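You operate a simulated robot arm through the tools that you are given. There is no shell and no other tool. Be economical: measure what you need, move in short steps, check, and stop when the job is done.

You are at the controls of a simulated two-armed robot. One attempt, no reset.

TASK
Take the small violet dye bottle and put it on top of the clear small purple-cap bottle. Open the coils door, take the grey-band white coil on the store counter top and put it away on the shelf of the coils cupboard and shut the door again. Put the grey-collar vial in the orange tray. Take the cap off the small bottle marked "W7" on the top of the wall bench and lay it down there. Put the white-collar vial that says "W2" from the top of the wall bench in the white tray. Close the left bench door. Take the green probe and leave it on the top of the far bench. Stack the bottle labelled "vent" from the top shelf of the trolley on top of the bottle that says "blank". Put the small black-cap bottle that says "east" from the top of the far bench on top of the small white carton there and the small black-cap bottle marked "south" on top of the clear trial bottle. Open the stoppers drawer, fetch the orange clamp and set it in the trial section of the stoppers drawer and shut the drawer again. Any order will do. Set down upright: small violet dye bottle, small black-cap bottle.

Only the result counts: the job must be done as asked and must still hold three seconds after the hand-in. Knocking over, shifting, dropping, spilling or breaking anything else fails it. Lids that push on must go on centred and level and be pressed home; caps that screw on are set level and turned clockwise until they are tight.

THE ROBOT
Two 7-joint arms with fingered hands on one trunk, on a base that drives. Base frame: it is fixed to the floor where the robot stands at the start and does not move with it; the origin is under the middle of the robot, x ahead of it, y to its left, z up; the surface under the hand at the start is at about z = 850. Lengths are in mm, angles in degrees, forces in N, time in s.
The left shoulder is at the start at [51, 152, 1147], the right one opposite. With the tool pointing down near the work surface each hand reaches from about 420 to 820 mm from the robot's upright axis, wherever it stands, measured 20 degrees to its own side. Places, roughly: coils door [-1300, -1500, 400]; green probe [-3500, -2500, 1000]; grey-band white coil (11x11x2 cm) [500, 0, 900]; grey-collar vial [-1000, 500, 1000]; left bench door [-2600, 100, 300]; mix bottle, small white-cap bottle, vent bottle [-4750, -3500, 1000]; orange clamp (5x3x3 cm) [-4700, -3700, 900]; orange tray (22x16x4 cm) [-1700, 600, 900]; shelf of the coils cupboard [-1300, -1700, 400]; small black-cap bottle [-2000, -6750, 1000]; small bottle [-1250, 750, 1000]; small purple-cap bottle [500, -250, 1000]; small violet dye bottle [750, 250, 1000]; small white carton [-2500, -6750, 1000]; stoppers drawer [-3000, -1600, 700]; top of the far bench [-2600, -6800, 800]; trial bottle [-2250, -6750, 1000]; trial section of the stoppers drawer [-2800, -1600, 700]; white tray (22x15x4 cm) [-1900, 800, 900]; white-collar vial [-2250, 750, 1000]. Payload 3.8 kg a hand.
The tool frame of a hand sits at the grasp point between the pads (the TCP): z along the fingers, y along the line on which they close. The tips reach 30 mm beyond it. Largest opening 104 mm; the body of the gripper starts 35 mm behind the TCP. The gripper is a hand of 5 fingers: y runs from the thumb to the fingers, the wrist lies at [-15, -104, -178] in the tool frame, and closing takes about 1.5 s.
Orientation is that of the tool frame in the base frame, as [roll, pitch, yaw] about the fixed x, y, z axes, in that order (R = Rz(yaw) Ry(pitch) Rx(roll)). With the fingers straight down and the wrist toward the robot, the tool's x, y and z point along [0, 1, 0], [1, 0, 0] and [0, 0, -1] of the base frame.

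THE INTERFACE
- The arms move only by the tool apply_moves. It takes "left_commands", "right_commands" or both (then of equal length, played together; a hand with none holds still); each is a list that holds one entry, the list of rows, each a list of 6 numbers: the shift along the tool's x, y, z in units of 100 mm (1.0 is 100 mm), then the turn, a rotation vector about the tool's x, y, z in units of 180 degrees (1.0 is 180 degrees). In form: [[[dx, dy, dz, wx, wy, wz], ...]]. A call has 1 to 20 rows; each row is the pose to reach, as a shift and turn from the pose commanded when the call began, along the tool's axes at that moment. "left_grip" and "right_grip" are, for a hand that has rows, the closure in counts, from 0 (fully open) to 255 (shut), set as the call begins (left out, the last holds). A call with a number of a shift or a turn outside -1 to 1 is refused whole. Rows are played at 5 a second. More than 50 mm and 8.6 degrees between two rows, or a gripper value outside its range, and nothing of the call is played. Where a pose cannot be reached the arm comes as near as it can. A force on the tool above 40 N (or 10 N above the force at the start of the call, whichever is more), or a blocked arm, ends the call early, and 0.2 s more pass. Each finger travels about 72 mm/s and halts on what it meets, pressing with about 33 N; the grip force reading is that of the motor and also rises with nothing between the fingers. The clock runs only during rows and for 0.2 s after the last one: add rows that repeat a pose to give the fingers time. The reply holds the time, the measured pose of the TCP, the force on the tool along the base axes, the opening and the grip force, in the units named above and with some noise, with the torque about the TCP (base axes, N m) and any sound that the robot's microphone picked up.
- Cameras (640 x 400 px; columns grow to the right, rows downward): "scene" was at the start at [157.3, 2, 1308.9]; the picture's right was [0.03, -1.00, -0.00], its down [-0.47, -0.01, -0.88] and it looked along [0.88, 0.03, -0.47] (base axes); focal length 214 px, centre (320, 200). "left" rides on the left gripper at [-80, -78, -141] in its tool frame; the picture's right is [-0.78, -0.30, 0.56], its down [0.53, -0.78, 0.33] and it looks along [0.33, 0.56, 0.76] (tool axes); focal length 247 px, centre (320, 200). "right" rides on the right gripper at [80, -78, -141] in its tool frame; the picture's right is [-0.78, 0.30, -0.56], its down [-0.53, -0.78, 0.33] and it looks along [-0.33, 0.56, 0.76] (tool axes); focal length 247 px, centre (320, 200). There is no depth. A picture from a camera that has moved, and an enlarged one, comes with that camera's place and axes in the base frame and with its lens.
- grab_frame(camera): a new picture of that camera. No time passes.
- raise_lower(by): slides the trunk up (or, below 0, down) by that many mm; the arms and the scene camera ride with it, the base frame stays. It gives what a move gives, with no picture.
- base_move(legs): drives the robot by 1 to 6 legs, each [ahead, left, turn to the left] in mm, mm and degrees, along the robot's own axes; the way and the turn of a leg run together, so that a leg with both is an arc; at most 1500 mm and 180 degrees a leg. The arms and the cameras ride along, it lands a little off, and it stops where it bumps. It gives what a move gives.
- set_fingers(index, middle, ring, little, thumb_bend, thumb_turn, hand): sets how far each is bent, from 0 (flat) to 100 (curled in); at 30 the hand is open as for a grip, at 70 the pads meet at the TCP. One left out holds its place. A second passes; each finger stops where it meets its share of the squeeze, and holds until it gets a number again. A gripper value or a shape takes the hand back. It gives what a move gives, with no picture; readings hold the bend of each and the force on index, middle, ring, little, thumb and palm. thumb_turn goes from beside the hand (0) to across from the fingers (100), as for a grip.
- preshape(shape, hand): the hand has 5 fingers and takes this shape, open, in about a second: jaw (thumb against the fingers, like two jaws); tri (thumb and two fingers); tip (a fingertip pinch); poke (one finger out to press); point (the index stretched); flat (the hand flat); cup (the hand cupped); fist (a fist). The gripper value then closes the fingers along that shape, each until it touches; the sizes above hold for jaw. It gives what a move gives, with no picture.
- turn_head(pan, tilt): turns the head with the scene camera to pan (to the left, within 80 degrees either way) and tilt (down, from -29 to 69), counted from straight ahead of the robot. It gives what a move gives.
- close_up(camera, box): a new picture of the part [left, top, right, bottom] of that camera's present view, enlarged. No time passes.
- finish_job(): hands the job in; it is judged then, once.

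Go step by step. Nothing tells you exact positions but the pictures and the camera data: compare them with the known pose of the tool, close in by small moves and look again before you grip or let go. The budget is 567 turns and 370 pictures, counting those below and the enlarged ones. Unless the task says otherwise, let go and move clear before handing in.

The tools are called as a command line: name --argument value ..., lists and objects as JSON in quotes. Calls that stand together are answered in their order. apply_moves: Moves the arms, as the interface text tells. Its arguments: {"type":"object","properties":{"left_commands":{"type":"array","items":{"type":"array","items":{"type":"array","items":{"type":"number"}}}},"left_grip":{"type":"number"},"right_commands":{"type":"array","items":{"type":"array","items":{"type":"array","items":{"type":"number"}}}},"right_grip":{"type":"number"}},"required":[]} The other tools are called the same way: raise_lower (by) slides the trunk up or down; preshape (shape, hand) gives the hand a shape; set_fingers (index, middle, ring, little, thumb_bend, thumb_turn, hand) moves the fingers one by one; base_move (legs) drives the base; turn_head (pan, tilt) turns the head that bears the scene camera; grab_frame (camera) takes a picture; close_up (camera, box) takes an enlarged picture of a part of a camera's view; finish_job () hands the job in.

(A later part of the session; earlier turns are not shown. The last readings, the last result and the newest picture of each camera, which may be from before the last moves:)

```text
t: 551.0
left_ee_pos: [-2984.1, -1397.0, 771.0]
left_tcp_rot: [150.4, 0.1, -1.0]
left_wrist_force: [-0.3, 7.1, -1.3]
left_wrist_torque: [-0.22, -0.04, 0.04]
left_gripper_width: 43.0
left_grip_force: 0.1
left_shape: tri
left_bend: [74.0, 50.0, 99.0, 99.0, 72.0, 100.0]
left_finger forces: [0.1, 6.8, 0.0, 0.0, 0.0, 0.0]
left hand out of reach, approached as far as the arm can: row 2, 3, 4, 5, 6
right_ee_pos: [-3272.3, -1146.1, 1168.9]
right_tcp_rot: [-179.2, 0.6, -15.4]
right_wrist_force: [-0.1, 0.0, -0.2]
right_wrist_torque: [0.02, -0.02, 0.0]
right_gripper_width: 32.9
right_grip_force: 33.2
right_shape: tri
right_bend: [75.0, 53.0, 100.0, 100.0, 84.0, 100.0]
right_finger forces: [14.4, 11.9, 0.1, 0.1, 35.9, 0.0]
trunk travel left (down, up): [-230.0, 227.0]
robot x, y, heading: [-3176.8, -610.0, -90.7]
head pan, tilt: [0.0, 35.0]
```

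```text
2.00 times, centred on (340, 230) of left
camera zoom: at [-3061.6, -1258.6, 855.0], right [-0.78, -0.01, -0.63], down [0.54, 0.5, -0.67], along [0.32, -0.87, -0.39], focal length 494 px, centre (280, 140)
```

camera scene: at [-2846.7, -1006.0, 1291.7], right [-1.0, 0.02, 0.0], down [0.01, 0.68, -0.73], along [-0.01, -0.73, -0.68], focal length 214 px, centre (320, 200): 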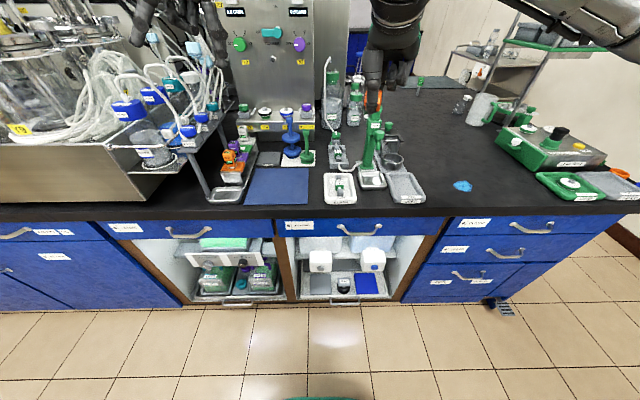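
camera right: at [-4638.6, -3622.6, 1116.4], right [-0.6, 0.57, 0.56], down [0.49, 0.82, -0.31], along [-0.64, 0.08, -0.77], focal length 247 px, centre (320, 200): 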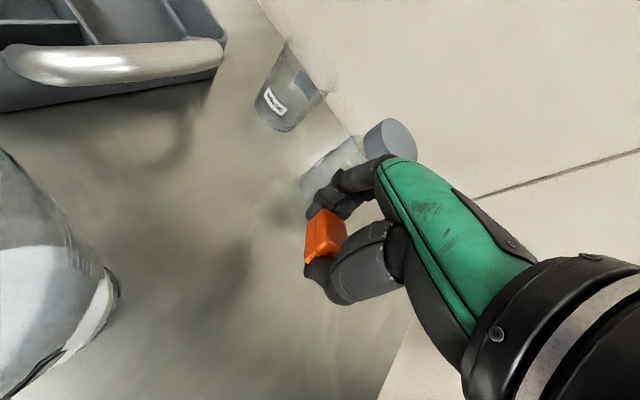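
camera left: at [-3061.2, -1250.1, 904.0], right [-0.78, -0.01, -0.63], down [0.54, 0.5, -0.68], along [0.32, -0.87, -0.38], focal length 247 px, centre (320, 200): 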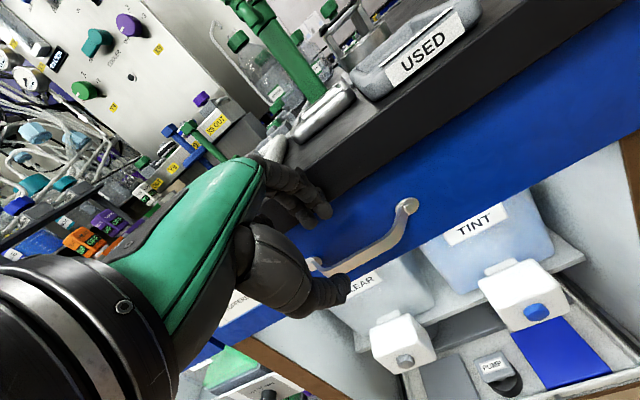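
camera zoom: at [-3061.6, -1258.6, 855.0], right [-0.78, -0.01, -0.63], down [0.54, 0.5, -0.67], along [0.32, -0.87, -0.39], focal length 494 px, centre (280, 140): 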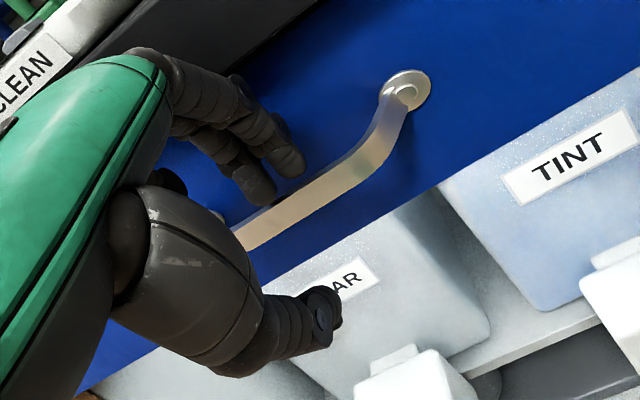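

apply_moves --left_commands '[[[0, 0.05, -0.1, 0, 0, 0], [0, 0.1, -0.2, 0, 0, 0]]]'

base_move --legs '[[40, 0, 0]]'

apply_moves --left_commands '[[[0, -0.03, 0.1, 0, 0, 0], [0, -0.07, 0.2, 0, 0, 0], [0, -0.1, 0.3, 0, 0, 0], [0, -0.13, 0.4, 0, 0, 0], [0, -0.13, 0.4, 0, 0, 0]]]'

close_up --camera "left" --box '[220, 130, 460, 330]'

```text
t: 551.6
left_ee_pos: [-2981.6, -1395.7, 793.7]
left_tcp_rot: [150.3, 0.1, -1.0]
left_wrist_force: [0.7, 5.6, -1.4]
left_wrist_torque: [0.0, 0.07, 0.07]
left_gripper_width: 42.2
left_grip_force: 0.1
left_shape: tri
left_bend: [74.0, 52.0, 99.0, 99.0, 72.0, 100.0]
left_finger forces: [0.0, 5.4, 0.0, 0.0, 0.0, 0.1]
right_ee_pos: [-3271.8, -1146.7, 1168.0]
right_tcp_rot: [-179.0, 0.5, -15.4]
right_wrist_force: [-0.1, -0.2, 0.1]
right_wrist_torque: [0.01, 0.0, -0.03]
right_gripper_width: 32.8
right_grip_force: 33.1
right_shape: tri
right_bend: [75.0, 53.0, 100.0, 100.0, 84.0, 100.0]
right_finger forces: [14.4, 12.0, 0.0, 0.1, 35.8, 0.0]
trunk travel left (down, up): [-230.0, 227.0]
robot x, y, heading: [-3172.0, -609.2, -90.6]
head pan, tilt: [0.0, 35.0]
```

```text
t: 552.4
left_ee_pos: [-2981.1, -1400.2, 792.5]
left_tcp_rot: [150.5, -0.1, -0.6]
left_wrist_force: [-1.4, 35.1, 8.9]
left_wrist_torque: [-1.53, -0.1, 0.25]
left_gripper_width: 39.7
left_grip_force: 0.0
left_shape: tri
left_bend: [74.0, 57.0, 99.0, 99.0, 72.0, 100.0]
left_finger forces: [0.2, 34.3, 0.0, 0.0, 0.1, 0.1]
right_ee_pos: [-3271.5, -1151.3, 1172.2]
right_tcp_rot: [-179.4, 0.3, -15.3]
right_wrist_force: [-0.4, 0.6, 0.2]
right_wrist_torque: [-0.03, 0.02, 0.0]
right_gripper_width: 32.9
right_grip_force: 32.9
right_shape: tri
right_bend: [75.0, 53.0, 100.0, 100.0, 84.0, 100.0]
right_finger forces: [14.4, 12.0, 0.1, 0.0, 35.8, 0.0]
trunk travel left (down, up): [-230.0, 227.0]
robot x, y, heading: [-3176.2, -614.7, -90.8]
head pan, tilt: [0.0, 35.0]
stopped in leg 1: the force on the tool passed its limit at 68 N (the readings are from after the stop); the commanded pose is now the measured one
```

```text
t: 552.6
left_ee_pos: [-2981.1, -1399.4, 789.8]
left_tcp_rot: [150.4, -0.1, -0.6]
left_wrist_force: [-1.3, 35.7, 9.2]
left_wrist_torque: [-1.61, -0.09, 0.29]
left_gripper_width: 40.3
left_grip_force: 0.0
left_shape: tri
left_bend: [74.0, 56.0, 99.0, 99.0, 72.0, 100.0]
left_finger forces: [0.0, 35.7, 0.1, 0.0, 0.1, 0.0]
right_ee_pos: [-3270.3, -1150.7, 1170.2]
right_tcp_rot: [-179.4, 0.3, -15.2]
right_wrist_force: [-0.3, -0.4, -0.7]
right_wrist_torque: [0.01, -0.02, -0.02]
right_gripper_width: 32.9
right_grip_force: 32.7
right_shape: tri
right_bend: [75.0, 53.0, 100.0, 100.0, 84.0, 100.0]
right_finger forces: [14.4, 11.9, 0.1, 0.0, 35.8, 0.1]
trunk travel left (down, up): [-230.0, 227.0]
robot x, y, heading: [-3176.0, -618.8, -90.5]
head pan, tilt: [0.0, 35.0]
stopped in row 1 (left hand): the force on the tool passed its limit at 50 N (the readings are from after the stop); the commanded pose is now the measured one
```

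```text
2.00 times, centred on (340, 230) of left
camera zoom: at [-3059.3, -1261.8, 874.0], right [-0.78, -0.01, -0.63], down [0.54, 0.51, -0.67], along [0.32, -0.86, -0.39], focal length 494 px, centre (280, 140)
```

zoom: 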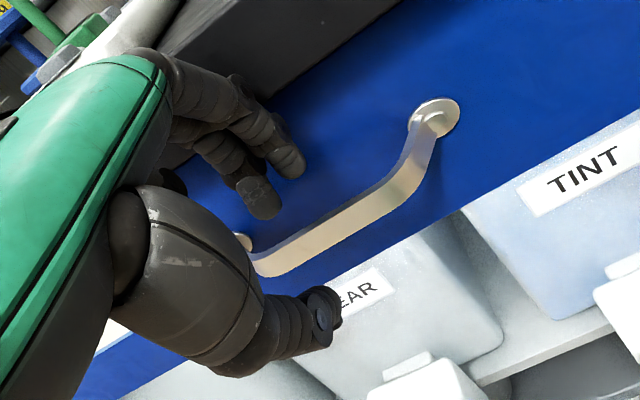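

The drawer face is nearer than I thought (y≈-1437, bar ≈-1404). Easing back a little and lowering so the fingers slide behind the bar.

apply_moves --left_commands '[[[0, -0.04, -0.02, 0, 0, 0], [0, -0.08, 0.06, 0, 0, 0], [0, -0.12, 0.13, 0, 0, 0], [0, -0.16, 0.2, 0, 0, 0], [0, -0.2, 0.275, 0, 0, 0], [0, -0.22, 0.32, 0, 0, 0], [0, -0.22, 0.32, 0, 0, 0]]]'

close_up --camera "left" --box '[220, 130, 460, 330]'

```text
t: 554.2
left_ee_pos: [-2979.2, -1397.7, 750.1]
left_tcp_rot: [150.7, 0.0, -0.7]
left_wrist_force: [0.2, -6.2, 2.6]
left_wrist_torque: [-0.17, 0.02, 0.0]
left_gripper_width: 48.6
left_grip_force: 0.1
left_shape: tri
left_bend: [74.0, 45.0, 99.0, 99.0, 72.0, 100.0]
left_finger forces: [3.4, 2.2, 0.0, 0.0, 0.1, 0.0]
left hand out of reach, approached as far as the arm can: row 5, 6, 7
right_ee_pos: [-3270.6, -1158.1, 1167.0]
right_tcp_rot: [-179.0, 0.5, -15.2]
right_wrist_force: [0.4, 0.0, -0.6]
right_wrist_torque: [0.01, 0.01, 0.0]
right_gripper_width: 32.9
right_grip_force: 33.5
right_shape: tri
right_bend: [75.0, 53.0, 100.0, 100.0, 84.0, 100.0]
right_finger forces: [14.4, 11.8, 0.0, 0.1, 35.8, 0.0]
trunk travel left (down, up): [-230.0, 227.0]
robot x, y, heading: [-3177.8, -620.1, -90.6]
head pan, tilt: [0.0, 35.0]
```

```text
2.00 times, centred on (340, 230) of left
camera zoom: at [-3058.6, -1259.5, 834.9], right [-0.78, 0.0, -0.63], down [0.54, 0.51, -0.67], along [0.32, -0.86, -0.39], focal length 494 px, centre (280, 140)
```

zoom: 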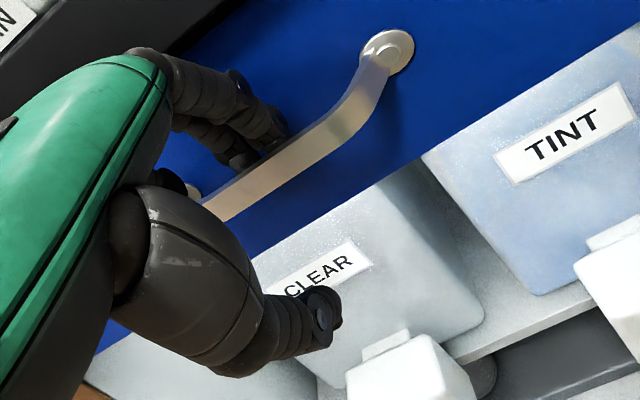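

Fingers are now behind the bar. Closing and pulling back.

apply_moves --left_commands '[[[0, 0, 0, 0, 0, 0], [0, 0, 0, 0, 0, 0], [0, 0, 0, 0, 0, 0], [0, 0, 0, 0, 0, 0], [0, 0, 0, 0, 0, 0]]]' --left_grip 255

base_move --legs '[[-120, 0, 0]]'

grab_frame --camera "left"

```text
t: 555.4
left_ee_pos: [-2978.7, -1396.1, 749.6]
left_tcp_rot: [150.7, 0.0, -0.8]
left_wrist_force: [-1.3, -4.7, -1.7]
left_wrist_torque: [0.06, -0.03, -0.09]
left_gripper_width: 15.0
left_grip_force: 33.2
left_shape: tri
left_bend: [75.0, 48.0, 100.0, 100.0, 52.0, 100.0]
left_finger forces: [12.9, 11.1, 0.0, 0.0, 21.5, 0.1]
right_ee_pos: [-3270.1, -1158.3, 1168.5]
right_tcp_rot: [-179.0, 0.5, -15.3]
right_wrist_force: [0.1, 0.7, 0.2]
right_wrist_torque: [0.02, 0.0, -0.02]
right_gripper_width: 32.8
right_grip_force: 33.3
right_shape: tri
right_bend: [75.0, 53.0, 100.0, 100.0, 84.0, 100.0]
right_finger forces: [14.4, 11.9, 0.0, 0.0, 35.8, 0.1]
trunk travel left (down, up): [-230.0, 227.0]
robot x, y, heading: [-3176.4, -618.2, -90.5]
head pan, tilt: [0.0, 35.0]
```

```text
t: 556.7
left_ee_pos: [-2980.0, -1279.3, 748.5]
left_tcp_rot: [150.8, 0.0, -0.8]
left_wrist_force: [-3.0, -1.0, -6.3]
left_wrist_torque: [0.13, 0.02, -0.12]
left_gripper_width: 12.5
left_grip_force: 32.8
left_shape: tri
left_bend: [75.0, 50.0, 100.0, 100.0, 52.0, 100.0]
left_finger forces: [12.4, 11.9, 0.0, 0.0, 21.6, 0.0]
right_ee_pos: [-3270.9, -1041.8, 1166.6]
right_tcp_rot: [-178.9, 0.5, -15.3]
right_wrist_force: [-0.3, -1.0, 0.2]
right_wrist_torque: [0.01, -0.03, -0.01]
right_gripper_width: 32.7
right_grip_force: 33.3
right_shape: tri
right_bend: [75.0, 53.0, 100.0, 100.0, 84.0, 100.0]
right_finger forces: [14.4, 11.9, 0.0, 0.0, 35.8, 0.0]
trunk travel left (down, up): [-230.0, 227.0]
robot x, y, heading: [-3174.4, -505.6, -90.2]
head pan, tilt: [0.0, 35.0]
```

```text
87 pictures are left
camera left: at [-3058.2, -1142.9, 834.0], right [-0.78, 0.0, -0.63], down [0.54, 0.51, -0.67], along [0.32, -0.86, -0.39], focal length 247 px, centre (320, 200)
```

left: 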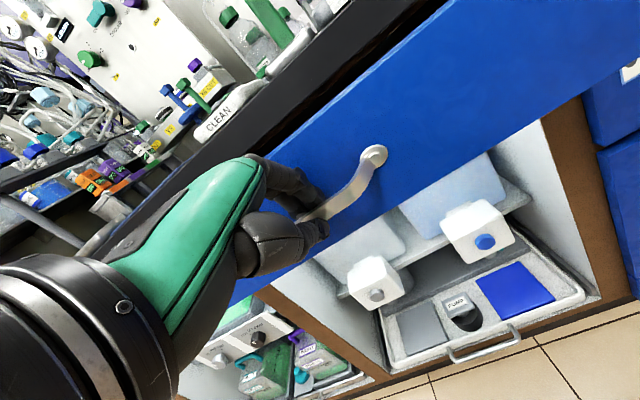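

The drawer is opening. Pulling another 150 mm and looking inside.

base_move --legs '[[-150, 0, 0]]'

grab_frame --camera "scene"

```text
t: 558.0
left_ee_pos: [-2979.3, -1133.0, 748.5]
left_tcp_rot: [150.8, 0.0, -0.7]
left_wrist_force: [-8.2, -1.5, -9.3]
left_wrist_torque: [0.26, 0.07, -0.33]
left_gripper_width: 12.2
left_grip_force: 32.9
left_shape: tri
left_bend: [75.0, 51.0, 100.0, 100.0, 52.0, 100.0]
left_finger forces: [12.3, 12.5, 0.0, 0.0, 21.6, 0.0]
right_ee_pos: [-3270.9, -894.1, 1166.1]
right_tcp_rot: [-178.9, 0.6, -15.4]
right_wrist_force: [0.1, 0.1, 0.5]
right_wrist_torque: [0.01, -0.01, 0.0]
right_gripper_width: 32.7
right_grip_force: 32.9
right_shape: tri
right_bend: [75.0, 53.0, 100.0, 100.0, 84.0, 100.0]
right_finger forces: [14.3, 11.9, 0.0, 0.0, 35.9, 0.0]
trunk travel left (down, up): [-230.0, 227.0]
robot x, y, heading: [-3173.8, -356.6, -90.7]
head pan, tilt: [0.0, 35.0]
```

```text
86 pictures are left
camera scene: at [-3174.9, -505.1, 1291.3], right [-1.0, 0.01, 0.0], down [0.01, 0.68, -0.73], along [-0.01, -0.73, -0.68], focal length 214 px, centre (320, 200)
```

scene: 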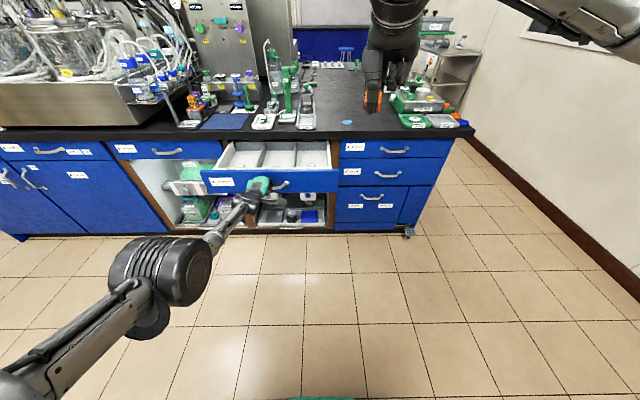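

close_up --camera "scene" --box '[195, 125, 345, 205]'

```text
4.27 times, centred on (270, 165) of scene
camera zoom: at [-3174.9, -505.1, 1291.3], right [-1.0, 0.01, 0.0], down [0.01, 0.68, -0.73], along [-0.01, -0.73, -0.68], focal length 915 px, centre (533, 349)
```

zoom: 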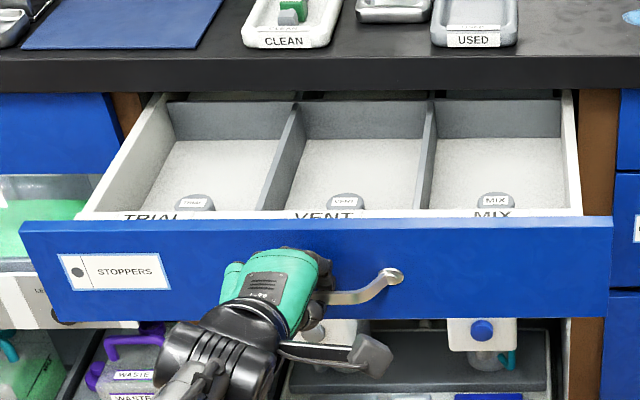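

The TRIAL section is the left one, around [-2828,-1330]. Releasing the handle with the left hand and lifting clear.

apply_moves --left_commands '[[[0, 0, 0, 0, 0, 0], [0, 0, 0, 0, 0, 0], [0, 0, 0, 0, 0, 0], [0, 0.1, -0.17, 0, 0, 0], [0, 0.2, -0.35, 0, 0, 0], [0, 0.3, -0.52, 0, 0, 0], [0, 0.2, -0.8, 0, 0, 0]]]' --left_grip 145

apply_moves --left_commands '[[[0, 0.1, -0.4, 0, 0, 0], [0, 0.2, -0.7, 0, 0, 0], [0, 0.3, -1.0, 0, 0, 0]]]' --left_grip 0

apply_moves --left_commands '[[[0, 0.1, -0.4, 0, 0, 0], [0, 0.2, -0.7, 0, 0, 0], [0, 0.3, -1.0, 0, 0, 0]]]'

base_move --legs '[[0, 445, 0], [400, 0, 0]]'

grab_frame --camera "scene"

grab_frame --camera "right"

```text
t: 559.6
left_ee_pos: [-2979.1, -1110.6, 834.1]
left_tcp_rot: [150.6, 0.1, -0.8]
left_wrist_force: [0.4, 0.2, 0.6]
left_wrist_torque: [0.01, 0.0, 0.03]
left_gripper_width: 44.4
left_grip_force: 0.0
left_shape: tri
left_bend: [74.0, 48.0, 99.0, 99.0, 72.0, 100.0]
left_finger forces: [0.0, 0.0, 0.0, 0.0, 0.0, 0.0]
right_ee_pos: [-3268.4, -890.7, 1168.1]
right_tcp_rot: [-179.1, 0.5, -15.4]
right_wrist_force: [0.5, 0.4, 0.3]
right_wrist_torque: [0.0, 0.02, 0.01]
right_gripper_width: 32.5
right_grip_force: 33.3
right_shape: tri
right_bend: [75.0, 53.0, 100.0, 100.0, 84.0, 100.0]
right_finger forces: [14.3, 11.9, 0.0, 0.1, 35.7, 0.1]
trunk travel left (down, up): [-230.0, 227.0]
robot x, y, heading: [-3169.6, -358.4, -90.6]
head pan, tilt: [0.0, 35.0]
```

```text
t: 560.4
left_ee_pos: [-2977.5, -1086.3, 934.5]
left_tcp_rot: [150.8, -0.1, -0.8]
left_wrist_force: [0.3, -0.5, -0.3]
left_wrist_torque: [0.04, -0.01, 0.01]
left_gripper_width: 103.8
left_grip_force: 0.0
left_shape: tri
left_bend: [30.0, 30.0, 99.0, 99.0, 30.0, 98.0]
left_finger forces: [0.1, 0.0, 0.1, 0.0, 0.0, 0.0]
right_ee_pos: [-3269.1, -892.0, 1168.2]
right_tcp_rot: [-179.0, 0.5, -15.4]
right_wrist_force: [-0.3, 0.2, 0.2]
right_wrist_torque: [0.03, -0.01, -0.06]
right_gripper_width: 32.5
right_grip_force: 33.0
right_shape: tri
right_bend: [75.0, 53.0, 100.0, 100.0, 84.0, 100.0]
right_finger forces: [14.3, 11.9, 0.0, 0.0, 35.8, 0.0]
trunk travel left (down, up): [-230.0, 227.0]
robot x, y, heading: [-3168.1, -356.0, -90.4]
head pan, tilt: [0.0, 35.0]
```

```text
t: 561.2
left_ee_pos: [-2976.7, -1063.2, 1037.3]
left_tcp_rot: [150.7, 0.0, -0.7]
left_wrist_force: [-0.2, 0.1, -0.2]
left_wrist_torque: [0.03, 0.02, 0.0]
left_gripper_width: 103.7
left_grip_force: 0.0
left_shape: tri
left_bend: [30.0, 30.0, 99.0, 99.0, 30.0, 98.0]
left_finger forces: [0.0, 0.1, 0.0, 0.0, 0.0, 0.0]
right_ee_pos: [-3268.9, -892.5, 1167.1]
right_tcp_rot: [-178.9, 0.5, -15.3]
right_wrist_force: [-0.8, -0.1, -1.3]
right_wrist_torque: [0.01, 0.0, 0.0]
right_gripper_width: 33.0
right_grip_force: 33.1
right_shape: tri
right_bend: [75.0, 53.0, 100.0, 100.0, 84.0, 100.0]
right_finger forces: [14.4, 12.0, 0.1, 0.0, 35.8, 0.0]
trunk travel left (down, up): [-230.0, 227.0]
robot x, y, heading: [-3172.0, -353.4, -90.5]
head pan, tilt: [0.0, 35.0]
```

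```text
t: 566.1
left_ee_pos: [-2543.9, -1454.6, 1044.7]
left_tcp_rot: [150.0, 0.3, -1.8]
left_wrist_force: [-4.8, 27.9, 5.3]
left_wrist_torque: [-0.36, -0.09, 0.02]
left_gripper_width: 89.1
left_grip_force: 0.0
left_shape: tri
left_bend: [30.0, 48.0, 99.0, 99.0, 30.0, 98.0]
left_finger forces: [0.0, 29.7, 0.0, 0.0, 0.0, 0.0]
right_ee_pos: [-2832.1, -1281.6, 1170.2]
right_tcp_rot: [-179.2, 0.3, -15.7]
right_wrist_force: [0.2, 0.8, -1.2]
right_wrist_torque: [-0.02, 0.02, 0.02]
right_gripper_width: 33.0
right_grip_force: 32.9
right_shape: tri
right_bend: [75.0, 53.0, 100.0, 100.0, 84.0, 100.0]
right_finger forces: [14.2, 11.9, 0.0, 0.1, 35.8, 0.1]
trunk travel left (down, up): [-230.0, 227.0]
robot x, y, heading: [-2729.5, -747.5, -90.8]
head pan, tilt: [0.0, 35.0]
stopped in leg 2: the force on the tool passed its limit at 43 N (the readings are from after the stop); the commanded pose is now the measured one
```

```text
84 pictures are left
camera scene: at [-2734.0, -891.9, 1292.5], right [-1.0, 0.02, 0.0], down [0.01, 0.68, -0.74], along [-0.01, -0.74, -0.68], focal length 214 px, centre (320, 200)
```

scene: 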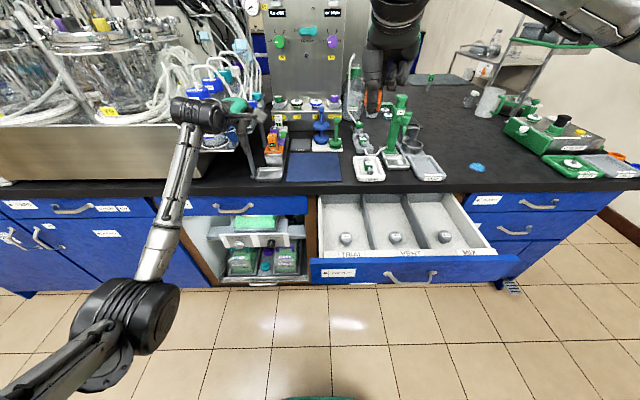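

```text
83 pictures are left
camera right: at [-2732.4, -1229.0, 1312.6], right [-0.83, -0.08, 0.56], down [-0.31, 0.9, -0.32], along [-0.47, -0.43, -0.77], focal length 247 px, centre (320, 200)
```

right: 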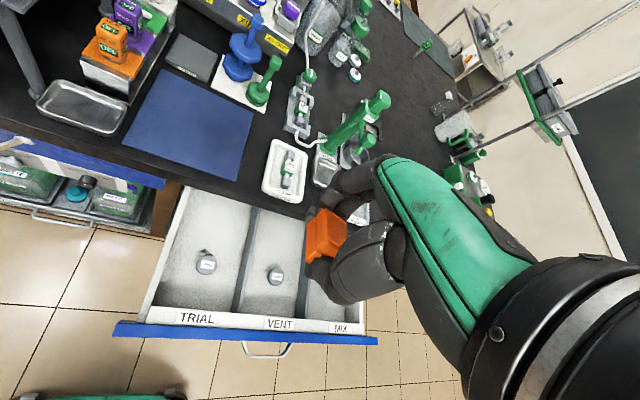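

The left hand brushed the rig; pulling it back. Then lowering the clamp into the TRIAL section behind its stopper.

apply_moves --left_commands '[[[0, -0.3, -0.3, 0, 0, 0], [0, -0.6, -0.6, 0, 0, 0], [0, -1.0, -0.9, 0, 0, 0]]]' --right_commands '[[[0.12, 0.25, 0.3, 0, 0, 0], [0.24, 0.5, 0.6, 0, 0, 0], [0.36, 0.73, 0.95, 0, 0, 0]]]'

apply_moves --right_commands '[[[0, 0, 0.33, 0, 0, 0], [0, 0, 0.66, 0, 0, 0], [0, 0, 1.0, 0, 0, 0]]]'

apply_moves --right_commands '[[[0, 0, 0.33, 0, 0, 0], [0, 0, 0.66, 0, 0, 0], [0, 0, 1.0, 0, 0, 0]]]'

grab_frame --camera "right"

close_up --camera "scene" --box '[80, 60, 460, 300]'

```text
t: 566.9
left_ee_pos: [-2540.2, -1331.4, 1067.5]
left_tcp_rot: [150.5, 0.2, -1.5]
left_wrist_force: [-0.4, 0.2, 0.0]
left_wrist_torque: [0.0, -0.01, -0.01]
left_gripper_width: 103.7
left_grip_force: 0.0
left_shape: tri
left_bend: [30.0, 30.0, 99.0, 99.0, 30.0, 98.0]
left_finger forces: [0.0, 0.0, 0.1, 0.0, 0.0, 0.0]
right_ee_pos: [-2816.2, -1364.7, 1069.0]
right_tcp_rot: [-179.1, 0.5, -15.6]
right_wrist_force: [-0.3, -1.1, -0.9]
right_wrist_torque: [-0.02, 0.0, 0.02]
right_gripper_width: 32.6
right_grip_force: 33.2
right_shape: tri
right_bend: [75.0, 53.0, 100.0, 100.0, 84.0, 100.0]
right_finger forces: [14.1, 11.9, 0.0, 0.0, 35.6, 0.0]
trunk travel left (down, up): [-230.0, 227.0]
robot x, y, heading: [-2732.3, -753.1, -91.1]
head pan, tilt: [0.0, 35.0]
```

```text
t: 567.7
left_ee_pos: [-2540.2, -1333.5, 1067.2]
left_tcp_rot: [150.5, 0.1, -1.5]
left_wrist_force: [0.0, -0.8, -0.7]
left_wrist_torque: [0.06, 0.0, -0.02]
left_gripper_width: 103.9
left_grip_force: 0.1
left_shape: tri
left_bend: [30.0, 30.0, 99.0, 99.0, 30.0, 98.0]
left_finger forces: [0.1, 0.0, 0.1, 0.1, 0.0, 0.0]
right_ee_pos: [-2816.2, -1362.8, 969.4]
right_tcp_rot: [-179.0, 0.4, -15.8]
right_wrist_force: [-0.2, 0.4, -0.8]
right_wrist_torque: [-0.01, 0.0, 0.02]
right_gripper_width: 32.5
right_grip_force: 32.8
right_shape: tri
right_bend: [75.0, 53.0, 100.0, 100.0, 84.0, 100.0]
right_finger forces: [14.1, 11.8, 0.0, 0.0, 35.7, 0.0]
trunk travel left (down, up): [-230.0, 227.0]
robot x, y, heading: [-2727.6, -746.8, -91.0]
head pan, tilt: [0.0, 35.0]
```

```text
t: 568.5
left_ee_pos: [-2540.0, -1332.2, 1067.8]
left_tcp_rot: [150.5, 0.1, -1.5]
left_wrist_force: [-0.4, 0.4, -0.1]
left_wrist_torque: [0.0, 0.01, -0.03]
left_gripper_width: 103.5
left_grip_force: 0.1
left_shape: tri
left_bend: [30.0, 30.0, 99.0, 99.0, 30.0, 98.0]
left_finger forces: [0.0, 0.0, 0.1, 0.0, 0.0, 0.0]
right_ee_pos: [-2816.7, -1362.0, 871.5]
right_tcp_rot: [-179.0, 0.4, -15.7]
right_wrist_force: [-0.5, 0.5, -0.6]
right_wrist_torque: [0.01, 0.0, 0.01]
right_gripper_width: 32.1
right_grip_force: 33.7
right_shape: tri
right_bend: [75.0, 53.0, 100.0, 100.0, 84.0, 100.0]
right_finger forces: [14.1, 11.7, 0.1, 0.1, 35.6, 0.0]
trunk travel left (down, up): [-230.0, 227.0]
robot x, y, heading: [-2731.6, -752.7, -91.1]
head pan, tilt: [0.0, 35.0]
```

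```text
82 pictures are left
camera right: at [-2717.9, -1310.8, 1012.4], right [-0.83, -0.08, 0.56], down [-0.3, 0.9, -0.31], along [-0.47, -0.43, -0.77], focal length 247 px, centre (320, 200)
```

right: 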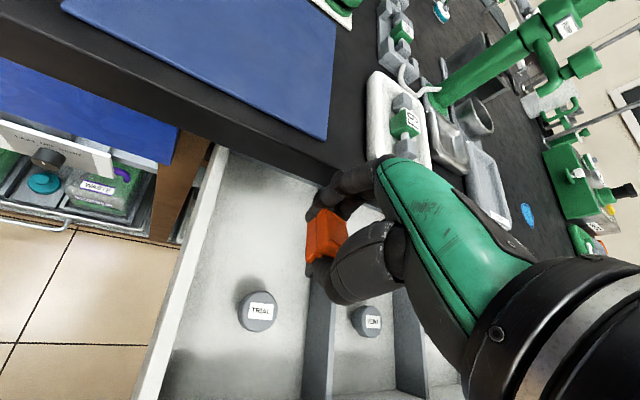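

```text
1.67 times, centred on (270, 180) of scene
camera zoom: at [-2733.3, -899.4, 1291.6], right [-1.0, 0.02, 0.0], down [0.01, 0.68, -0.73], along [-0.01, -0.73, -0.68], focal length 358 px, centre (403, 233)
```

zoom: 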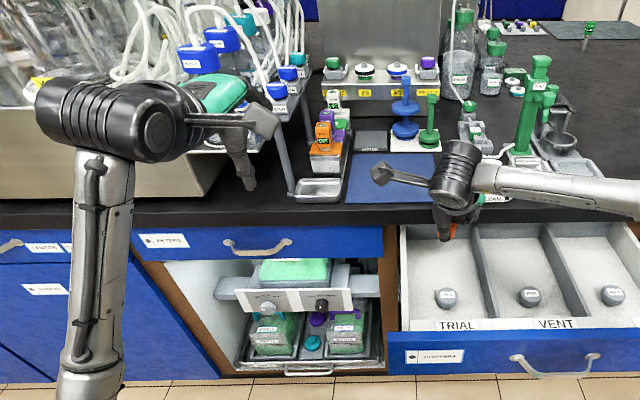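

apply_moves --right_commands '[[[0.05, 0, 0.3, 0, 0, 0], [0.1, 0, 0.6, 0, 0, 0], [0.1, 0, 0.8, 0, 0, 0], [0.1, 0, 0.86, 0, 0, 0], [0.1, 0, 0.9, 0, 0, 0], [0.1, 0, 0.93, 0, 0, 0], [0.1, 0, 0.96, 0, 0, 0], [0.1, 0, 0.99, 0, 0, 0]]]'

close_up --camera "right" --box '[160, 120, 420, 400]'

```text
t: 570.3
left_ee_pos: [-2540.7, -1332.5, 1067.2]
left_tcp_rot: [150.5, 0.1, -1.5]
left_wrist_force: [-0.8, 0.1, -0.1]
left_wrist_torque: [0.0, 0.01, -0.01]
left_gripper_width: 103.8
left_grip_force: 0.0
left_shape: tri
left_bend: [30.0, 30.0, 99.0, 99.0, 30.0, 98.0]
left_finger forces: [0.0, 0.0, 0.0, 0.0, 0.0, 0.1]
right_ee_pos: [-2806.2, -1364.2, 770.3]
right_tcp_rot: [-179.0, 0.4, -15.6]
right_wrist_force: [0.3, -0.2, 0.0]
right_wrist_torque: [0.0, -0.03, -0.04]
right_gripper_width: 32.3
right_grip_force: 33.7
right_shape: tri
right_bend: [75.0, 54.0, 100.0, 100.0, 84.0, 100.0]
right_finger forces: [14.0, 11.6, 0.1, 0.0, 35.8, 0.0]
trunk travel left (down, up): [-230.0, 227.0]
robot x, y, heading: [-2730.9, -747.8, -91.0]
head pan, tilt: [0.0, 35.0]
```

```text
1.43 times, centred on (290, 260) of right
camera zoom: at [-2707.8, -1311.9, 913.1], right [-0.83, -0.08, 0.56], down [-0.3, 0.9, -0.32], along [-0.47, -0.43, -0.77], focal length 353 px, centre (363, 114)
```

zoom: 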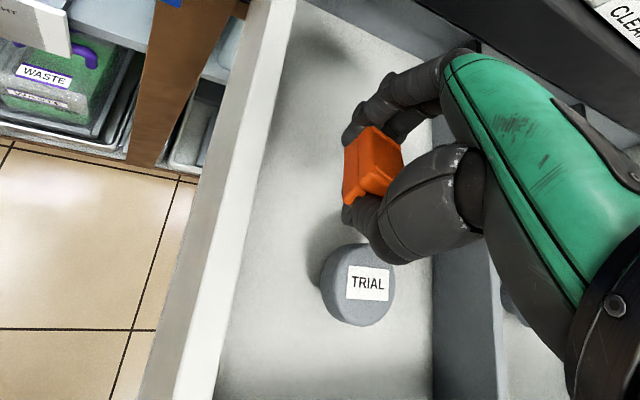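

apply_moves --right_commands '[[[0, -0.01, 0.03, 0, 0, 0], [0, -0.01, 0.06, 0, 0, 0], [0, -0.01, 0.09, 0, 0, 0], [0, -0.01, 0.12, 0, 0, 0], [0, -0.01, 0.15, 0, 0, 0], [0, -0.01, 0.18, 0, 0, 0], [0, -0.01, 0.21, 0, 0, 0], [0, -0.01, 0.24, 0, 0, 0], [0, -0.01, 0.27, 0, 0, 0], [0, -0.01, 0.3, 0, 0, 0], [0, -0.01, 0.33, 0, 0, 0], [0, -0.01, 0.36, 0, 0, 0]]]'

```text
t: 572.9
left_ee_pos: [-2540.4, -1328.6, 1070.4]
left_tcp_rot: [150.2, 0.1, -1.5]
left_wrist_force: [0.9, -0.2, -0.8]
left_wrist_torque: [0.0, -0.02, 0.02]
left_gripper_width: 104.0
left_grip_force: 0.1
left_shape: tri
left_bend: [30.0, 30.0, 99.0, 99.0, 30.0, 98.0]
left_finger forces: [0.1, 0.0, 0.1, 0.0, 0.0, 0.0]
right_ee_pos: [-2807.1, -1363.6, 742.5]
right_tcp_rot: [-179.7, 0.2, -15.8]
right_wrist_force: [-2.7, -0.9, 34.2]
right_wrist_torque: [-0.86, -0.01, -0.07]
right_gripper_width: 33.3
right_grip_force: 32.9
right_shape: tri
right_bend: [76.0, 54.0, 100.0, 100.0, 85.0, 100.0]
right_finger forces: [50.7, 13.5, 0.1, 0.0, 38.9, 0.1]
trunk travel left (down, up): [-230.0, 227.0]
robot x, y, heading: [-2730.9, -750.5, -90.7]
head pan, tilt: [0.0, 35.0]
```

Contact. Easing up slightly, opening and lifting.

apply_moves --right_commands '[[[0, 0, -0.06, 0, 0, 0], [0, 0, -0.06, 0, 0, 0], [0, 0, -0.06, 0, 0, 0], [0, 0, -0.06, 0, 0, 0], [0, 0, -0.06, 0, 0, 0], [0, 0, -0.2, 0, 0, 0], [0, 0, -0.5, 0, 0, 0], [0, 0, -1.0, 0, 0, 0]]]' --right_grip 90

apply_moves --right_commands '[[[0, 0, -0.33, 0, 0, 0], [0, 0, -0.66, 0, 0, 0], [0, 0, -1.0, 0, 0, 0]]]'

grab_frame --camera "right"

```text
t: 574.7
left_ee_pos: [-2539.2, -1331.9, 1068.6]
left_tcp_rot: [150.4, 0.2, -1.5]
left_wrist_force: [0.0, 0.7, -0.2]
left_wrist_torque: [0.03, 0.02, -0.02]
left_gripper_width: 103.9
left_grip_force: 0.1
left_shape: tri
left_bend: [30.0, 30.0, 99.0, 99.0, 30.0, 98.0]
left_finger forces: [0.1, 0.1, 0.0, 0.0, 0.1, 0.0]
right_ee_pos: [-2807.2, -1362.9, 838.7]
right_tcp_rot: [-178.9, 0.5, -15.8]
right_wrist_force: [0.4, -0.5, 0.0]
right_wrist_torque: [-0.01, -0.03, -0.03]
right_gripper_width: 67.0
right_grip_force: 0.1
right_shape: tri
right_bend: [73.0, 39.0, 99.0, 99.0, 62.0, 100.0]
right_finger forces: [0.0, 0.0, 0.1, 0.0, 24.3, 0.0]
trunk travel left (down, up): [-230.0, 227.0]
robot x, y, heading: [-2728.0, -747.4, -90.9]
head pan, tilt: [0.0, 35.0]
```

```text
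t: 575.5
left_ee_pos: [-2540.9, -1331.7, 1067.0]
left_tcp_rot: [150.4, 0.2, -1.5]
left_wrist_force: [-0.6, 0.8, 0.1]
left_wrist_torque: [0.01, 0.0, 0.03]
left_gripper_width: 103.8
left_grip_force: 0.0
left_shape: tri
left_bend: [30.0, 30.0, 99.0, 99.0, 30.0, 98.0]
left_finger forces: [0.0, 0.0, 0.0, 0.1, 0.1, 0.0]
right_ee_pos: [-2806.9, -1365.9, 939.6]
right_tcp_rot: [-178.9, 0.5, -15.7]
right_wrist_force: [-0.6, 0.3, -0.8]
right_wrist_torque: [0.03, -0.02, -0.04]
right_gripper_width: 66.7
right_grip_force: 0.1
right_shape: tri
right_bend: [73.0, 39.0, 99.0, 99.0, 62.0, 100.0]
right_finger forces: [0.0, 0.1, 0.0, 0.0, 24.0, 0.0]
trunk travel left (down, up): [-230.0, 227.0]
robot x, y, heading: [-2730.1, -747.4, -90.8]
head pan, tilt: [0.0, 35.0]
```

```text
79 pictures are left
camera right: at [-2707.2, -1313.3, 1080.0], right [-0.83, -0.08, 0.56], down [-0.31, 0.9, -0.31], along [-0.48, -0.43, -0.77], focal length 247 px, centre (320, 200)
```

right: 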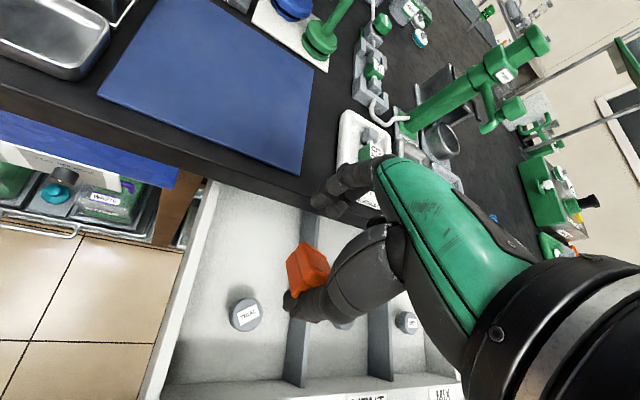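

The clamp came up hung on the thumb. Looking closer.

close_up --camera "right" --box '[240, 200, 400, 350]'

```text
2.67 times, centred on (320, 275) of right
camera zoom: at [-2707.2, -1313.3, 1080.0], right [-0.83, -0.08, 0.56], down [-0.31, 0.9, -0.31], along [-0.48, -0.43, -0.77], focal length 659 px, centre (320, 0)
```

zoom: 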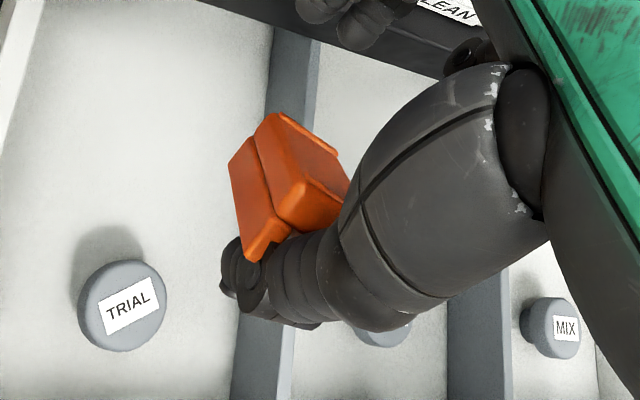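

The thumb tip sits in the clamp's notch. Lowering back to the drawer floor, then relaxing the thumb to free it.

apply_moves --right_commands '[[[0.02, 0, 0.4, 0, 0, 0], [0.05, 0, 0.8, 0, 0, 0], [0.05, 0, 1.0, 0, 0, 0]]]'

apply_moves --right_commands '[[[0, 0, 0.3, 0, 0, 0], [0, 0, 0.5, 0, 0, 0], [0, 0, 0.6, 0, 0, 0], [0, 0, 0.65, 0, 0, 0], [0, 0, 0.7, 0, 0, 0], [0, 0, 0.74, 0, 0, 0], [0, 0, 0.78, 0, 0, 0], [0, 0, 0.82, 0, 0, 0], [0, 0, 0.86, 0, 0, 0], [0, 0, 0.9, 0, 0, 0], [0, 0, 0.94, 0, 0, 0], [0, 0, 0.98, 0, 0, 0]]]'

set_fingers --hand "right" --thumb_bend 70

close_up --camera "right" --box '[200, 150, 400, 340]'

```text
t: 576.3
left_ee_pos: [-2540.3, -1332.1, 1068.4]
left_tcp_rot: [150.5, 0.1, -1.5]
left_wrist_force: [0.3, -0.4, 0.4]
left_wrist_torque: [0.0, -0.01, 0.0]
left_gripper_width: 103.8
left_grip_force: 0.1
left_shape: tri
left_bend: [30.0, 30.0, 99.0, 99.0, 30.0, 98.0]
left_finger forces: [0.0, 0.0, 0.0, 0.0, 0.0, 0.0]
right_ee_pos: [-2800.6, -1362.3, 837.1]
right_tcp_rot: [-179.0, 0.4, -15.7]
right_wrist_force: [0.0, -0.3, 0.4]
right_wrist_torque: [-0.04, 0.02, -0.03]
right_gripper_width: 67.0
right_grip_force: 0.1
right_shape: tri
right_bend: [73.0, 39.0, 99.0, 99.0, 62.0, 100.0]
right_finger forces: [0.0, 0.0, 0.0, 0.0, 23.9, 0.0]
trunk travel left (down, up): [-230.0, 227.0]
robot x, y, heading: [-2734.0, -747.4, -91.1]
head pan, tilt: [0.0, 35.0]
```

```text
t: 578.9
left_ee_pos: [-2538.8, -1328.1, 1070.4]
left_tcp_rot: [150.3, 0.2, -1.4]
left_wrist_force: [0.3, 0.3, 0.5]
left_wrist_torque: [-0.03, -0.02, 0.03]
left_gripper_width: 104.0
left_grip_force: 0.0
left_shape: tri
left_bend: [30.0, 30.0, 99.0, 99.0, 30.0, 98.0]
left_finger forces: [0.0, 0.1, 0.1, 0.0, 0.0, 0.0]
right_ee_pos: [-2800.8, -1363.9, 745.6]
right_tcp_rot: [-179.7, 0.3, -15.6]
right_wrist_force: [3.6, 0.5, 26.8]
right_wrist_torque: [-0.83, 0.11, 0.1]
right_gripper_width: 67.5
right_grip_force: 0.0
right_shape: tri
right_bend: [73.0, 37.0, 99.0, 99.0, 63.0, 99.0]
right_finger forces: [11.9, 9.4, 0.0, 0.0, 29.9, 0.0]
trunk travel left (down, up): [-230.0, 227.0]
robot x, y, heading: [-2728.0, -751.8, -91.0]
head pan, tilt: [0.0, 35.0]
```

```text
t: 579.2
left_ee_pos: [-2540.3, -1331.5, 1067.9]
left_tcp_rot: [150.4, 0.2, -1.5]
left_wrist_force: [0.8, 0.1, -0.4]
left_wrist_torque: [0.04, -0.01, -0.01]
left_gripper_width: 103.7
left_grip_force: 0.1
left_shape: tri
left_bend: [30.0, 30.0, 99.0, 99.0, 30.0, 98.0]
left_finger forces: [0.1, 0.1, 0.0, 0.0, 0.0, 0.0]
right_ee_pos: [-2799.4, -1366.7, 745.5]
right_tcp_rot: [-179.5, -0.2, -15.7]
right_wrist_force: [0.8, 0.6, 18.1]
right_wrist_torque: [-0.14, 0.02, 0.04]
right_gripper_width: 34.2
right_grip_force: 22.2
right_shape: fingers
right_bend: [73.0, 37.0, 99.0, 99.0, 70.0, 100.0]
right_finger forces: [0.4, 6.1, 0.0, 0.1, 36.5, 0.0]
trunk travel left (down, up): [-230.0, 227.0]
robot x, y, heading: [-2726.6, -749.5, -91.1]
head pan, tilt: [0.0, 35.0]
stopped (right hand): the force on the tool passed its limit at 43 N (the readings are from after the stop); the commanded pose is now the measured one
```

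```text
2.11 times, centred on (300, 245) of right
camera zoom: at [-2702.1, -1313.0, 887.2], right [-0.83, -0.08, 0.55], down [-0.3, 0.9, -0.33], along [-0.47, -0.44, -0.77], focal length 520 px, centre (362, 105)
```

zoom: 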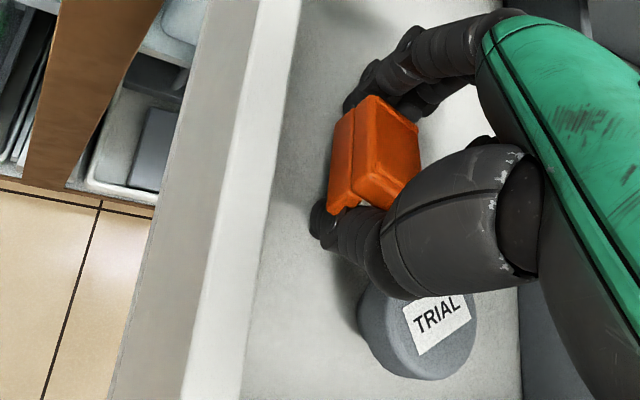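

apply_moves --right_commands '[[[0, 0, -0.05, 0, 0, 0], [0, 0, -0.05, 0, 0, 0]]]'

set_fingers --hand "right" --index 30 --middle 30 --thumb_bend 67

set_fingers --hand "right" --thumb_bend 64

close_up --camera "right" --box '[200, 150, 400, 340]'

```text
t: 579.8
left_ee_pos: [-2539.5, -1331.7, 1068.0]
left_tcp_rot: [150.6, 0.1, -1.4]
left_wrist_force: [-0.7, 0.0, 0.3]
left_wrist_torque: [0.01, -0.01, -0.03]
left_gripper_width: 104.0
left_grip_force: 0.0
left_shape: tri
left_bend: [30.0, 30.0, 99.0, 99.0, 30.0, 98.0]
left_finger forces: [0.0, 0.0, 0.1, 0.0, 0.0, 0.0]
right_ee_pos: [-2800.3, -1362.5, 744.8]
right_tcp_rot: [-179.0, 0.2, -15.6]
right_wrist_force: [0.3, 0.0, 0.6]
right_wrist_torque: [-0.03, 0.02, 0.0]
right_gripper_width: 34.4
right_grip_force: 12.9
right_shape: fingers
right_bend: [73.0, 39.0, 99.0, 99.0, 70.0, 100.0]
right_finger forces: [0.0, 0.5, 0.1, 0.0, 25.0, 0.1]
trunk travel left (down, up): [-230.0, 227.0]
robot x, y, heading: [-2730.9, -748.7, -90.9]
head pan, tilt: [0.0, 35.0]
```

```text
t: 580.8
left_ee_pos: [-2540.0, -1332.3, 1068.2]
left_tcp_rot: [150.5, 0.2, -1.4]
left_wrist_force: [-0.1, 0.0, -0.3]
left_wrist_torque: [0.03, 0.01, -0.02]
left_gripper_width: 103.5
left_grip_force: 0.0
left_shape: tri
left_bend: [30.0, 30.0, 99.0, 99.0, 30.0, 98.0]
left_finger forces: [0.0, 0.1, 0.0, 0.0, 0.0, 0.0]
right_ee_pos: [-2800.6, -1363.8, 746.2]
right_tcp_rot: [-179.0, 0.0, -15.6]
right_wrist_force: [-0.1, -0.2, -0.1]
right_wrist_torque: [0.05, 0.03, 0.0]
right_gripper_width: 56.2
right_grip_force: 12.5
right_shape: fingers
right_bend: [30.0, 30.0, 99.0, 99.0, 67.0, 100.0]
right_finger forces: [0.1, 0.1, 0.0, 0.1, 24.9, 0.0]
trunk travel left (down, up): [-230.0, 227.0]
robot x, y, heading: [-2730.4, -754.2, -91.1]
head pan, tilt: [0.0, 35.0]
```

```text
t: 581.8
left_ee_pos: [-2540.1, -1331.5, 1068.2]
left_tcp_rot: [150.5, 0.2, -1.6]
left_wrist_force: [-0.4, 0.6, -0.5]
left_wrist_torque: [0.01, 0.0, -0.02]
left_gripper_width: 103.7
left_grip_force: 0.1
left_shape: tri
left_bend: [30.0, 30.0, 99.0, 99.0, 30.0, 98.0]
left_finger forces: [0.1, 0.0, 0.1, 0.0, 0.1, 0.0]
right_ee_pos: [-2801.0, -1364.5, 746.7]
right_tcp_rot: [-179.1, 0.2, -15.6]
right_wrist_force: [-0.2, 0.4, -0.3]
right_wrist_torque: [-0.02, 0.0, -0.01]
right_gripper_width: 59.3
right_grip_force: 12.2
right_shape: fingers
right_bend: [30.0, 30.0, 99.0, 99.0, 64.0, 100.0]
right_finger forces: [0.0, 0.0, 0.0, 0.0, 25.0, 0.0]
trunk travel left (down, up): [-230.0, 227.0]
robot x, y, heading: [-2731.2, -749.6, -90.9]
head pan, tilt: [0.0, 35.0]
```

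```text
2.11 times, centred on (300, 245) of right
camera zoom: at [-2702.7, -1311.9, 889.3], right [-0.83, -0.08, 0.55], down [-0.3, 0.9, -0.32], along [-0.47, -0.43, -0.77], focal length 520 px, centre (362, 105)
```

zoom: 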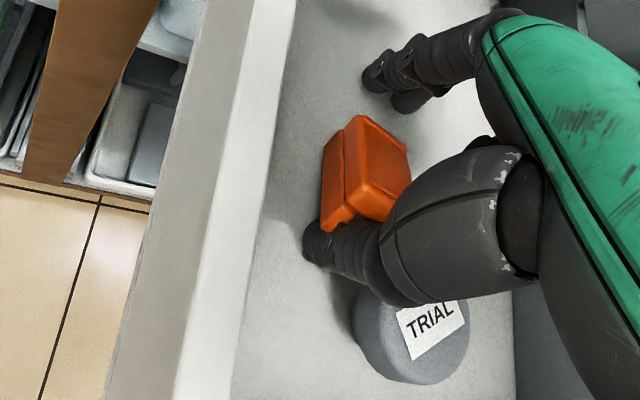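

The thumb is wedged in the clamp's notch. Pressing the clamp lightly on the floor and turning the thumb sideways to get it out.

apply_moves --right_commands '[[[0, 0, 0.03, 0, 0, 0], [0, 0, 0.05, 0, 0, 0]]]'

set_fingers --hand "right" --thumb_bend 30 --thumb_turn 60

close_up --camera "right" --box '[200, 150, 400, 340]'

```text
t: 582.4
left_ee_pos: [-2539.8, -1329.6, 1069.0]
left_tcp_rot: [150.3, 0.1, -1.5]
left_wrist_force: [-0.1, 0.2, -0.4]
left_wrist_torque: [0.0, 0.0, 0.0]
left_gripper_width: 103.7
left_grip_force: 0.1
left_shape: tri
left_bend: [30.0, 30.0, 99.0, 99.0, 30.0, 98.0]
left_finger forces: [0.0, 0.1, 0.1, 0.0, 0.0, 0.0]
right_ee_pos: [-2800.6, -1365.7, 746.1]
right_tcp_rot: [-179.5, -0.1, -15.7]
right_wrist_force: [-0.8, 0.7, 18.3]
right_wrist_torque: [0.38, -0.17, 0.02]
right_gripper_width: 58.9
right_grip_force: 21.0
right_shape: fingers
right_bend: [30.0, 30.0, 99.0, 99.0, 65.0, 100.0]
right_finger forces: [0.0, 0.1, 0.0, 0.1, 42.8, 0.1]
trunk travel left (down, up): [-230.0, 227.0]
robot x, y, heading: [-2732.0, -751.6, -91.0]
head pan, tilt: [0.0, 35.0]
```

```text
t: 583.4
left_ee_pos: [-2542.1, -1330.8, 1068.1]
left_tcp_rot: [150.4, 0.0, -1.5]
left_wrist_force: [0.0, -0.1, 0.8]
left_wrist_torque: [-0.02, -0.02, -0.03]
left_gripper_width: 103.9
left_grip_force: 0.2
left_shape: tri
left_bend: [30.0, 30.0, 99.0, 99.0, 30.0, 98.0]
left_finger forces: [0.0, 0.1, 0.0, 0.0, 0.1, 0.0]
right_ee_pos: [-2803.7, -1363.8, 743.5]
right_tcp_rot: [-179.3, 0.0, -15.9]
right_wrist_force: [-16.7, -0.7, 13.0]
right_wrist_torque: [-1.06, 0.94, 0.7]
right_gripper_width: 96.4
right_grip_force: 17.0
right_shape: fingers
right_bend: [30.0, 30.0, 99.0, 99.0, 38.0, 70.0]
right_finger forces: [0.0, 16.0, 0.0, 0.1, 18.1, 0.1]
trunk travel left (down, up): [-230.0, 227.0]
robot x, y, heading: [-2730.7, -752.8, -91.2]
head pan, tilt: [0.0, 35.0]
```

```text
2.11 times, centred on (300, 245) of right
camera zoom: at [-2705.4, -1311.4, 885.8], right [-0.83, -0.08, 0.55], down [-0.3, 0.9, -0.32], along [-0.47, -0.43, -0.77], focal length 520 px, centre (362, 105)
```

zoom: 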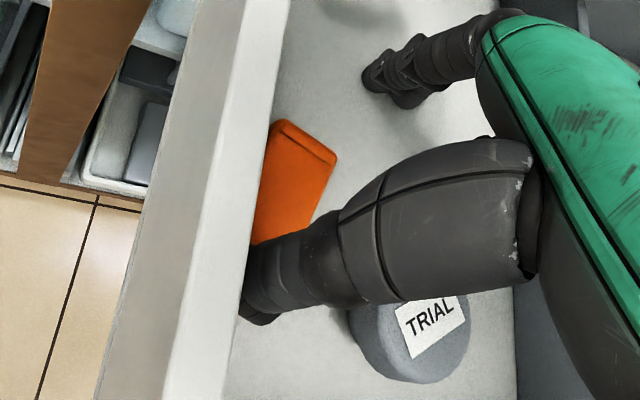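

apply_moves --right_commands '[[[-0.1, 0, 0, 0, 0, 0], [-0.1, 0, -0.15, 0, 0, 0], [-0.1, 0, -0.4, 0, 0, 0], [-0.1, 0, -0.8, 0, 0, 0]]]'

close_up --camera "right" --box '[160, 150, 400, 380]'

```text
t: 584.4
left_ee_pos: [-2537.3, -1329.9, 1068.0]
left_tcp_rot: [150.4, 0.2, -1.4]
left_wrist_force: [0.4, -0.8, 0.2]
left_wrist_torque: [0.0, 0.0, -0.04]
left_gripper_width: 103.6
left_grip_force: 0.1
left_shape: tri
left_bend: [30.0, 30.0, 99.0, 99.0, 30.0, 98.0]
left_finger forces: [0.1, 0.0, 0.0, 0.0, 0.0, 0.1]
right_ee_pos: [-2805.2, -1361.6, 822.7]
right_tcp_rot: [-179.1, -0.1, -15.5]
right_wrist_force: [-1.0, 0.9, 0.3]
right_wrist_torque: [-0.01, 0.01, -0.04]
right_gripper_width: 114.2
right_grip_force: 0.0
right_shape: fingers
right_bend: [30.0, 30.0, 99.0, 99.0, 30.0, 59.0]
right_finger forces: [0.1, 0.0, 0.0, 0.1, 0.0, 0.1]
trunk travel left (down, up): [-230.0, 227.0]
robot x, y, heading: [-2730.2, -748.4, -90.7]
head pan, tilt: [0.0, 35.0]
```

```text
1.74 times, centred on (280, 265) of right
camera zoom: at [-2707.6, -1309.6, 965.0], right [-0.83, -0.09, 0.55], down [-0.31, 0.9, -0.32], along [-0.47, -0.44, -0.77], focal length 430 px, centre (390, 87)
```

zoom: 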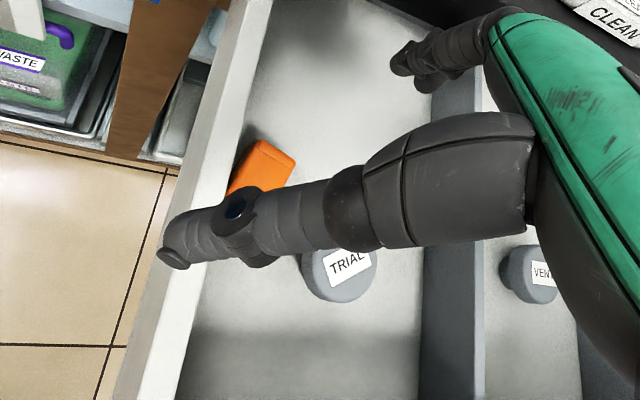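

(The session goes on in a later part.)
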